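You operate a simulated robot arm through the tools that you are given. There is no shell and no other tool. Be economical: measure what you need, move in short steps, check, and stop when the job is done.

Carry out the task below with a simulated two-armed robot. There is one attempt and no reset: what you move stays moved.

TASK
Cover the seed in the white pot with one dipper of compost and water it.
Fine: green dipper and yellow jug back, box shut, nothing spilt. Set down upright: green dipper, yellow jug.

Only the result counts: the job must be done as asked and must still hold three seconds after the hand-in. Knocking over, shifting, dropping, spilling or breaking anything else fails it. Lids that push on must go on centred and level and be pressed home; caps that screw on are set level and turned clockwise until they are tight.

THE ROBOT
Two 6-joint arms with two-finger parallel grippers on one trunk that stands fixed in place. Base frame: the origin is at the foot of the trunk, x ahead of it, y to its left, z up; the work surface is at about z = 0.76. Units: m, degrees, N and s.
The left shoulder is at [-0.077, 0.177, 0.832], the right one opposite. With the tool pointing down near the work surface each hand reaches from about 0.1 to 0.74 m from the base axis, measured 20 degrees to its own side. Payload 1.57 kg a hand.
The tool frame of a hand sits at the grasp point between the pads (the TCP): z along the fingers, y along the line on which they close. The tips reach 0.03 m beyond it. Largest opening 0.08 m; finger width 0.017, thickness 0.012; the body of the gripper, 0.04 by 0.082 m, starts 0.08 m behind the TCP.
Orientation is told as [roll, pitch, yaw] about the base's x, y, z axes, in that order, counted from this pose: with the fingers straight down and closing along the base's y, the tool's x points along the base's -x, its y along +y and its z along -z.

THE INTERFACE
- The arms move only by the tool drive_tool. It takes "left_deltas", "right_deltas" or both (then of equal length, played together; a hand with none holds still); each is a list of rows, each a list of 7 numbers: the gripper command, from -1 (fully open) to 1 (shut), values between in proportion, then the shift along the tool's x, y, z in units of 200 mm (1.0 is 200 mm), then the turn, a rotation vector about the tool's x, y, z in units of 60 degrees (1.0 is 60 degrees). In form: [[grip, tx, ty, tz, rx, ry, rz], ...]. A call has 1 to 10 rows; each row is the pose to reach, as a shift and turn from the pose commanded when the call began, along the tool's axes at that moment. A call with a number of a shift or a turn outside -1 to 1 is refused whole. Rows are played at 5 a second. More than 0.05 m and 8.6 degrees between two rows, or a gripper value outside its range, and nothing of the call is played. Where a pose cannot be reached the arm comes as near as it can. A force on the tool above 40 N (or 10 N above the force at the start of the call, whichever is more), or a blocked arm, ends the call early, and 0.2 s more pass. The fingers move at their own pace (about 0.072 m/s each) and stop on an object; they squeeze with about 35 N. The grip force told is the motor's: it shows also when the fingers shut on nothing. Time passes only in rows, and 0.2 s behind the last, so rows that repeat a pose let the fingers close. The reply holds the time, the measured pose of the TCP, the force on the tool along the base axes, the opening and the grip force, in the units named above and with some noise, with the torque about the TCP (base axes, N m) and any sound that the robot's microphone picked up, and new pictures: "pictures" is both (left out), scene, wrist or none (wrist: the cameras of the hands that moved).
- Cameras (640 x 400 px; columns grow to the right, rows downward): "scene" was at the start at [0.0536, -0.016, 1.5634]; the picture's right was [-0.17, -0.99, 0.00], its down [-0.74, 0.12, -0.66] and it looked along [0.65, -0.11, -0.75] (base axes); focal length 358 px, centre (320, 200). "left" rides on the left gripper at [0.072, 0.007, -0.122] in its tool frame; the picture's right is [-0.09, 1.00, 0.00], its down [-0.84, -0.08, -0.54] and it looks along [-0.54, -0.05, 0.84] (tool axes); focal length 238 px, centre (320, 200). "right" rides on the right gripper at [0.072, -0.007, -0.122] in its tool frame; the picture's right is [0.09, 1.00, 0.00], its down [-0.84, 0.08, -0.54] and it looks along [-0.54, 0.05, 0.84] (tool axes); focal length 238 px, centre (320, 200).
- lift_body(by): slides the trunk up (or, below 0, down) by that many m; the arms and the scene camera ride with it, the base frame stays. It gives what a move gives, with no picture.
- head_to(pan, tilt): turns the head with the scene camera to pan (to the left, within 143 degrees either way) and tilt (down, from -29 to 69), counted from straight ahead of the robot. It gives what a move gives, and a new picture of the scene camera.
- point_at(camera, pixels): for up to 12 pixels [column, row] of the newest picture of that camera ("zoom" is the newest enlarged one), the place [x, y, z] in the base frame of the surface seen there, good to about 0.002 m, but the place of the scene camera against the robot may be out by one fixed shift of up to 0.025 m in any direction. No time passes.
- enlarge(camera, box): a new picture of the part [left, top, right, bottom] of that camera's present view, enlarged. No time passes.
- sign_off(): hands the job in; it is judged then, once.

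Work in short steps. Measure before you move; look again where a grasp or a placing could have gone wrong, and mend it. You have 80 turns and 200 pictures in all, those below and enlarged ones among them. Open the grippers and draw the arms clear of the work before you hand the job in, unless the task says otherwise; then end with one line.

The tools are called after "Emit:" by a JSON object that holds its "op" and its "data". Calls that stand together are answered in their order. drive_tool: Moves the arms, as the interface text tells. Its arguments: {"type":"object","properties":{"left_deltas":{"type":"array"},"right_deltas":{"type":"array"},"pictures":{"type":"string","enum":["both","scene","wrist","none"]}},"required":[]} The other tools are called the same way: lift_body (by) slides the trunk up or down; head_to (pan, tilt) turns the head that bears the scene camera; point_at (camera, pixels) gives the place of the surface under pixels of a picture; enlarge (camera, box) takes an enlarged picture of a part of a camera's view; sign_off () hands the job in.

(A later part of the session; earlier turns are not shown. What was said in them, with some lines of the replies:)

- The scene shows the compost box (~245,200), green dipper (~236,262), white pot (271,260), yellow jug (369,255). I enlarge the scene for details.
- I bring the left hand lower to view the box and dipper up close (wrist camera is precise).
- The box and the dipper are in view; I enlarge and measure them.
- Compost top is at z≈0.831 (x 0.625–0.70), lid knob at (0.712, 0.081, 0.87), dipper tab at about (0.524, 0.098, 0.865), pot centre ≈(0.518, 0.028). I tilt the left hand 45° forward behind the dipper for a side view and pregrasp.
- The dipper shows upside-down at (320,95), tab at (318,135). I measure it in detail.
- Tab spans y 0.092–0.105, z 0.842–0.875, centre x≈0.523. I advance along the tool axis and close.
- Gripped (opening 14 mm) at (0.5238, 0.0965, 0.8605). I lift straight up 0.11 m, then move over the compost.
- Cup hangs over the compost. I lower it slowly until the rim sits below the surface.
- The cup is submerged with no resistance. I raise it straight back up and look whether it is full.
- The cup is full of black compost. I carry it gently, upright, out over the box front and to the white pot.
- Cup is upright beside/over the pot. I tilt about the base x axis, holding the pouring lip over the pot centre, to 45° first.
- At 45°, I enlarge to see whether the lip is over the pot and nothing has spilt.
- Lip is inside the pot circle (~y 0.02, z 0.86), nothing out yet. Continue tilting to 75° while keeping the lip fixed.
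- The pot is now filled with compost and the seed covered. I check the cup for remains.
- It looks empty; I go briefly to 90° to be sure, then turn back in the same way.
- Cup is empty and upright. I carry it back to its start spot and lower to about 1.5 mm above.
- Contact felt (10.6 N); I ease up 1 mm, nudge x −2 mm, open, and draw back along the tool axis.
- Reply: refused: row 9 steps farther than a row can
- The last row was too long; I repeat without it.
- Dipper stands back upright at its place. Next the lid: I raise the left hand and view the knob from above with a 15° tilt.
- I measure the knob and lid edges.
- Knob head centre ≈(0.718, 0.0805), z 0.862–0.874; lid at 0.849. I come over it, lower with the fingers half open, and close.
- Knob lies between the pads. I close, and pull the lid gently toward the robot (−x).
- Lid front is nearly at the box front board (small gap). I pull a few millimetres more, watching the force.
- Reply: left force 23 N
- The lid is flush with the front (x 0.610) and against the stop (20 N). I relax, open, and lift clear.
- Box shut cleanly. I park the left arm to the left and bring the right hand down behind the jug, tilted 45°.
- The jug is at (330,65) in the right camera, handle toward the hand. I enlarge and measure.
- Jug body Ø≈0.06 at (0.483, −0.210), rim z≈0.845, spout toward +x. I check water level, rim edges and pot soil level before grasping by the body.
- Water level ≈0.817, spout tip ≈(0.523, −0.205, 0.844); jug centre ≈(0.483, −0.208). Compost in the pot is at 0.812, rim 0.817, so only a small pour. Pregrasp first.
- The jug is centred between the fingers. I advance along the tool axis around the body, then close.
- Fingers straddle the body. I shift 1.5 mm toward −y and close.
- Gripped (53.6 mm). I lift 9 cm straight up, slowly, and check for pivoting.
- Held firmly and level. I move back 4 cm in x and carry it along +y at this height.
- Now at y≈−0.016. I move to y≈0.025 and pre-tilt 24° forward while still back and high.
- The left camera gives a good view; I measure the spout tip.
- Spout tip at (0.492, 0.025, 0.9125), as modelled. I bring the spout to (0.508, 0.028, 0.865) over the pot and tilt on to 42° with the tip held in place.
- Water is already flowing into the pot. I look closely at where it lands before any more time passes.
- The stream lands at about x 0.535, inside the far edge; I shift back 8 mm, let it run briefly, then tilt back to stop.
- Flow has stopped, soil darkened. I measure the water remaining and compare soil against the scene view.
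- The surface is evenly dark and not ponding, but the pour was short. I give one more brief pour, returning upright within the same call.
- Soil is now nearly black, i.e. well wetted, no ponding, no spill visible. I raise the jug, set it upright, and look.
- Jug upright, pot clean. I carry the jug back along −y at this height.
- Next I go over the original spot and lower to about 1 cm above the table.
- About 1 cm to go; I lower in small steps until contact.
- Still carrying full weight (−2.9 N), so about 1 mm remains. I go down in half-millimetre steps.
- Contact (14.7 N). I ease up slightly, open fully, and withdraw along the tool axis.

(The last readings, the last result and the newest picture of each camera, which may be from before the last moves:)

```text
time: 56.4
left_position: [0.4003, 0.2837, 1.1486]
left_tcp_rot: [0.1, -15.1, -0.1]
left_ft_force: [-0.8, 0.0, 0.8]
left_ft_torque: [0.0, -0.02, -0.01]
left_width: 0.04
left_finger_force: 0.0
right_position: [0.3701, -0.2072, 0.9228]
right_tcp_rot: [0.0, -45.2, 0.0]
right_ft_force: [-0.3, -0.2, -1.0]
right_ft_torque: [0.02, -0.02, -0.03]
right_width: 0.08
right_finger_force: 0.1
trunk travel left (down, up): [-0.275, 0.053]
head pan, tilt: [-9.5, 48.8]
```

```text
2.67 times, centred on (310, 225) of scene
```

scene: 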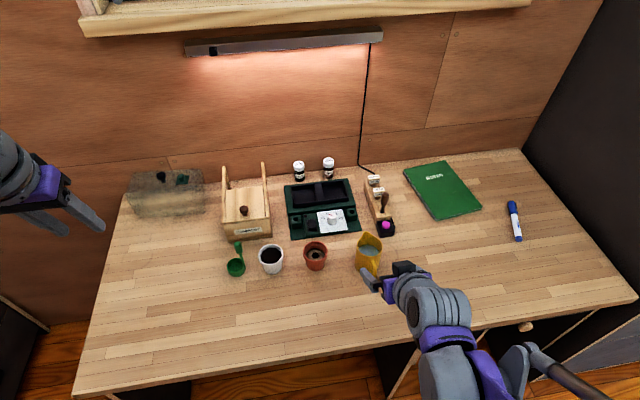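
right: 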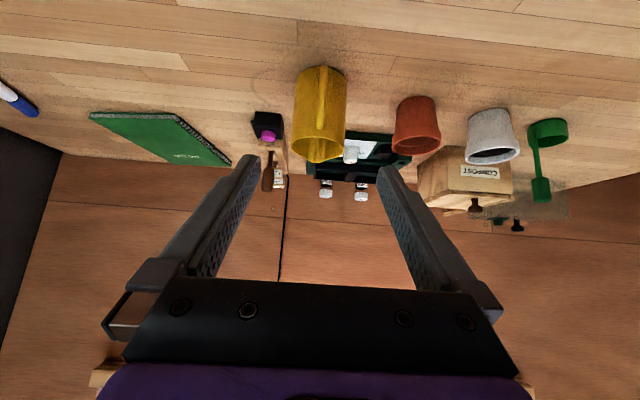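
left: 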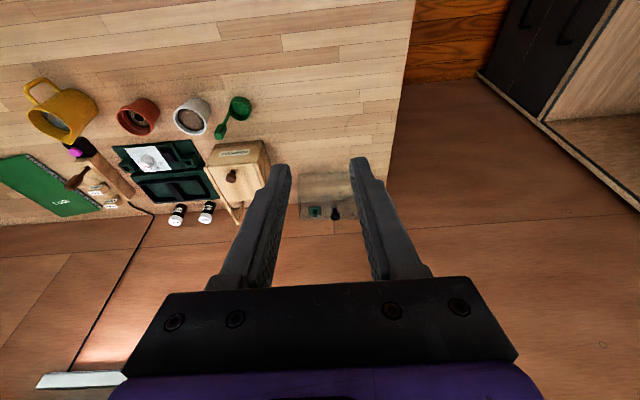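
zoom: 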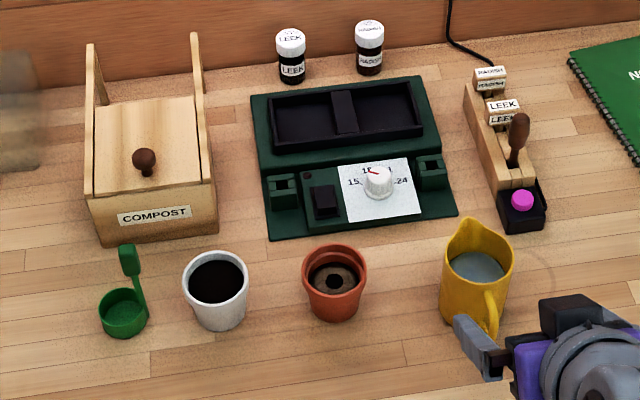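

Everything is in place: box shut, dipper and jug upright at their spots, soil covered and wet, table dry. I draw the right arm up clear.

Emit:
{"op": "drive_tool", "data": {"left_deltas": [[-1, 0, 0, 0, 0, 0, 0], [-1, 0, 0, 0, 0, 0, 0], [-1, 0, 0, 0, 0, 0, 0], [-1, 0, 0, 0, 0, 0, 0], [-1, 0, 0, 0, 0, 0, 0], [-1, 0, 0, 0, 0, 0, 0]], "right_deltas": [[-1, -0.1, 0, -0.14, 0, 0, 0], [-1, -0.22, 0, -0.28, 0, 0, 0], [-1, -0.34, 0, -0.42, 0, 0, 0], [-1, -0.46, 0, -0.56, 0, 0, 0], [-1, -0.58, 0, -0.7, 0, 0, 0], [-1, -0.58, 0, -0.7, 0, 0, 0]], "pictures": "scene"}}

```text
time: 57.8
left_position: [0.4025, 0.2834, 1.1493]
left_tcp_rot: [0.0, -15.0, 0.0]
left_ft_force: [0.4, 0.5, 0.5]
left_ft_torque: [-0.02, 0.03, 0.01]
left_width: 0.0801
left_finger_force: 0.0
right_position: [0.3524, -0.2068, 1.1039]
right_tcp_rot: [0.0, -45.1, -0.1]
right_ft_force: [-0.1, -1.3, -0.5]
right_ft_torque: [-0.02, 0.01, -0.01]
right_width: 0.08
right_finger_force: 0.0
trunk travel left (down, up): [-0.275, 0.053]
head pan, tilt: [-9.5, 48.8]
```

scene: 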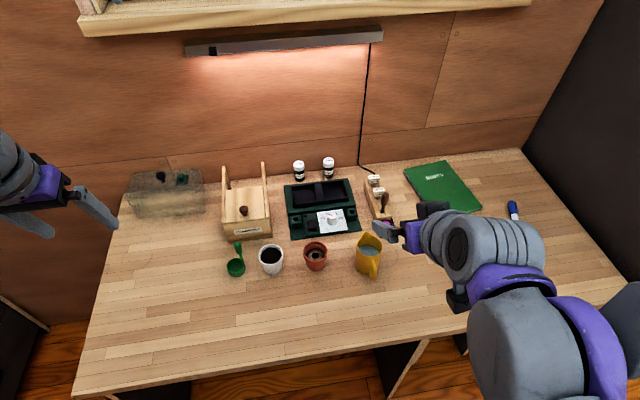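

Both arms are clear with open grippers and the scene is tidy; I hand the job in.

Emit:
{"op": "sign_off", "data": {}}

```text
The job is handed in.
```

The seed in the white pot is covered with one dipper of compost and watered. The compost box is shut, the green dipper and yellow jug are back upright in their places, and I saw no spills in the last pictures.
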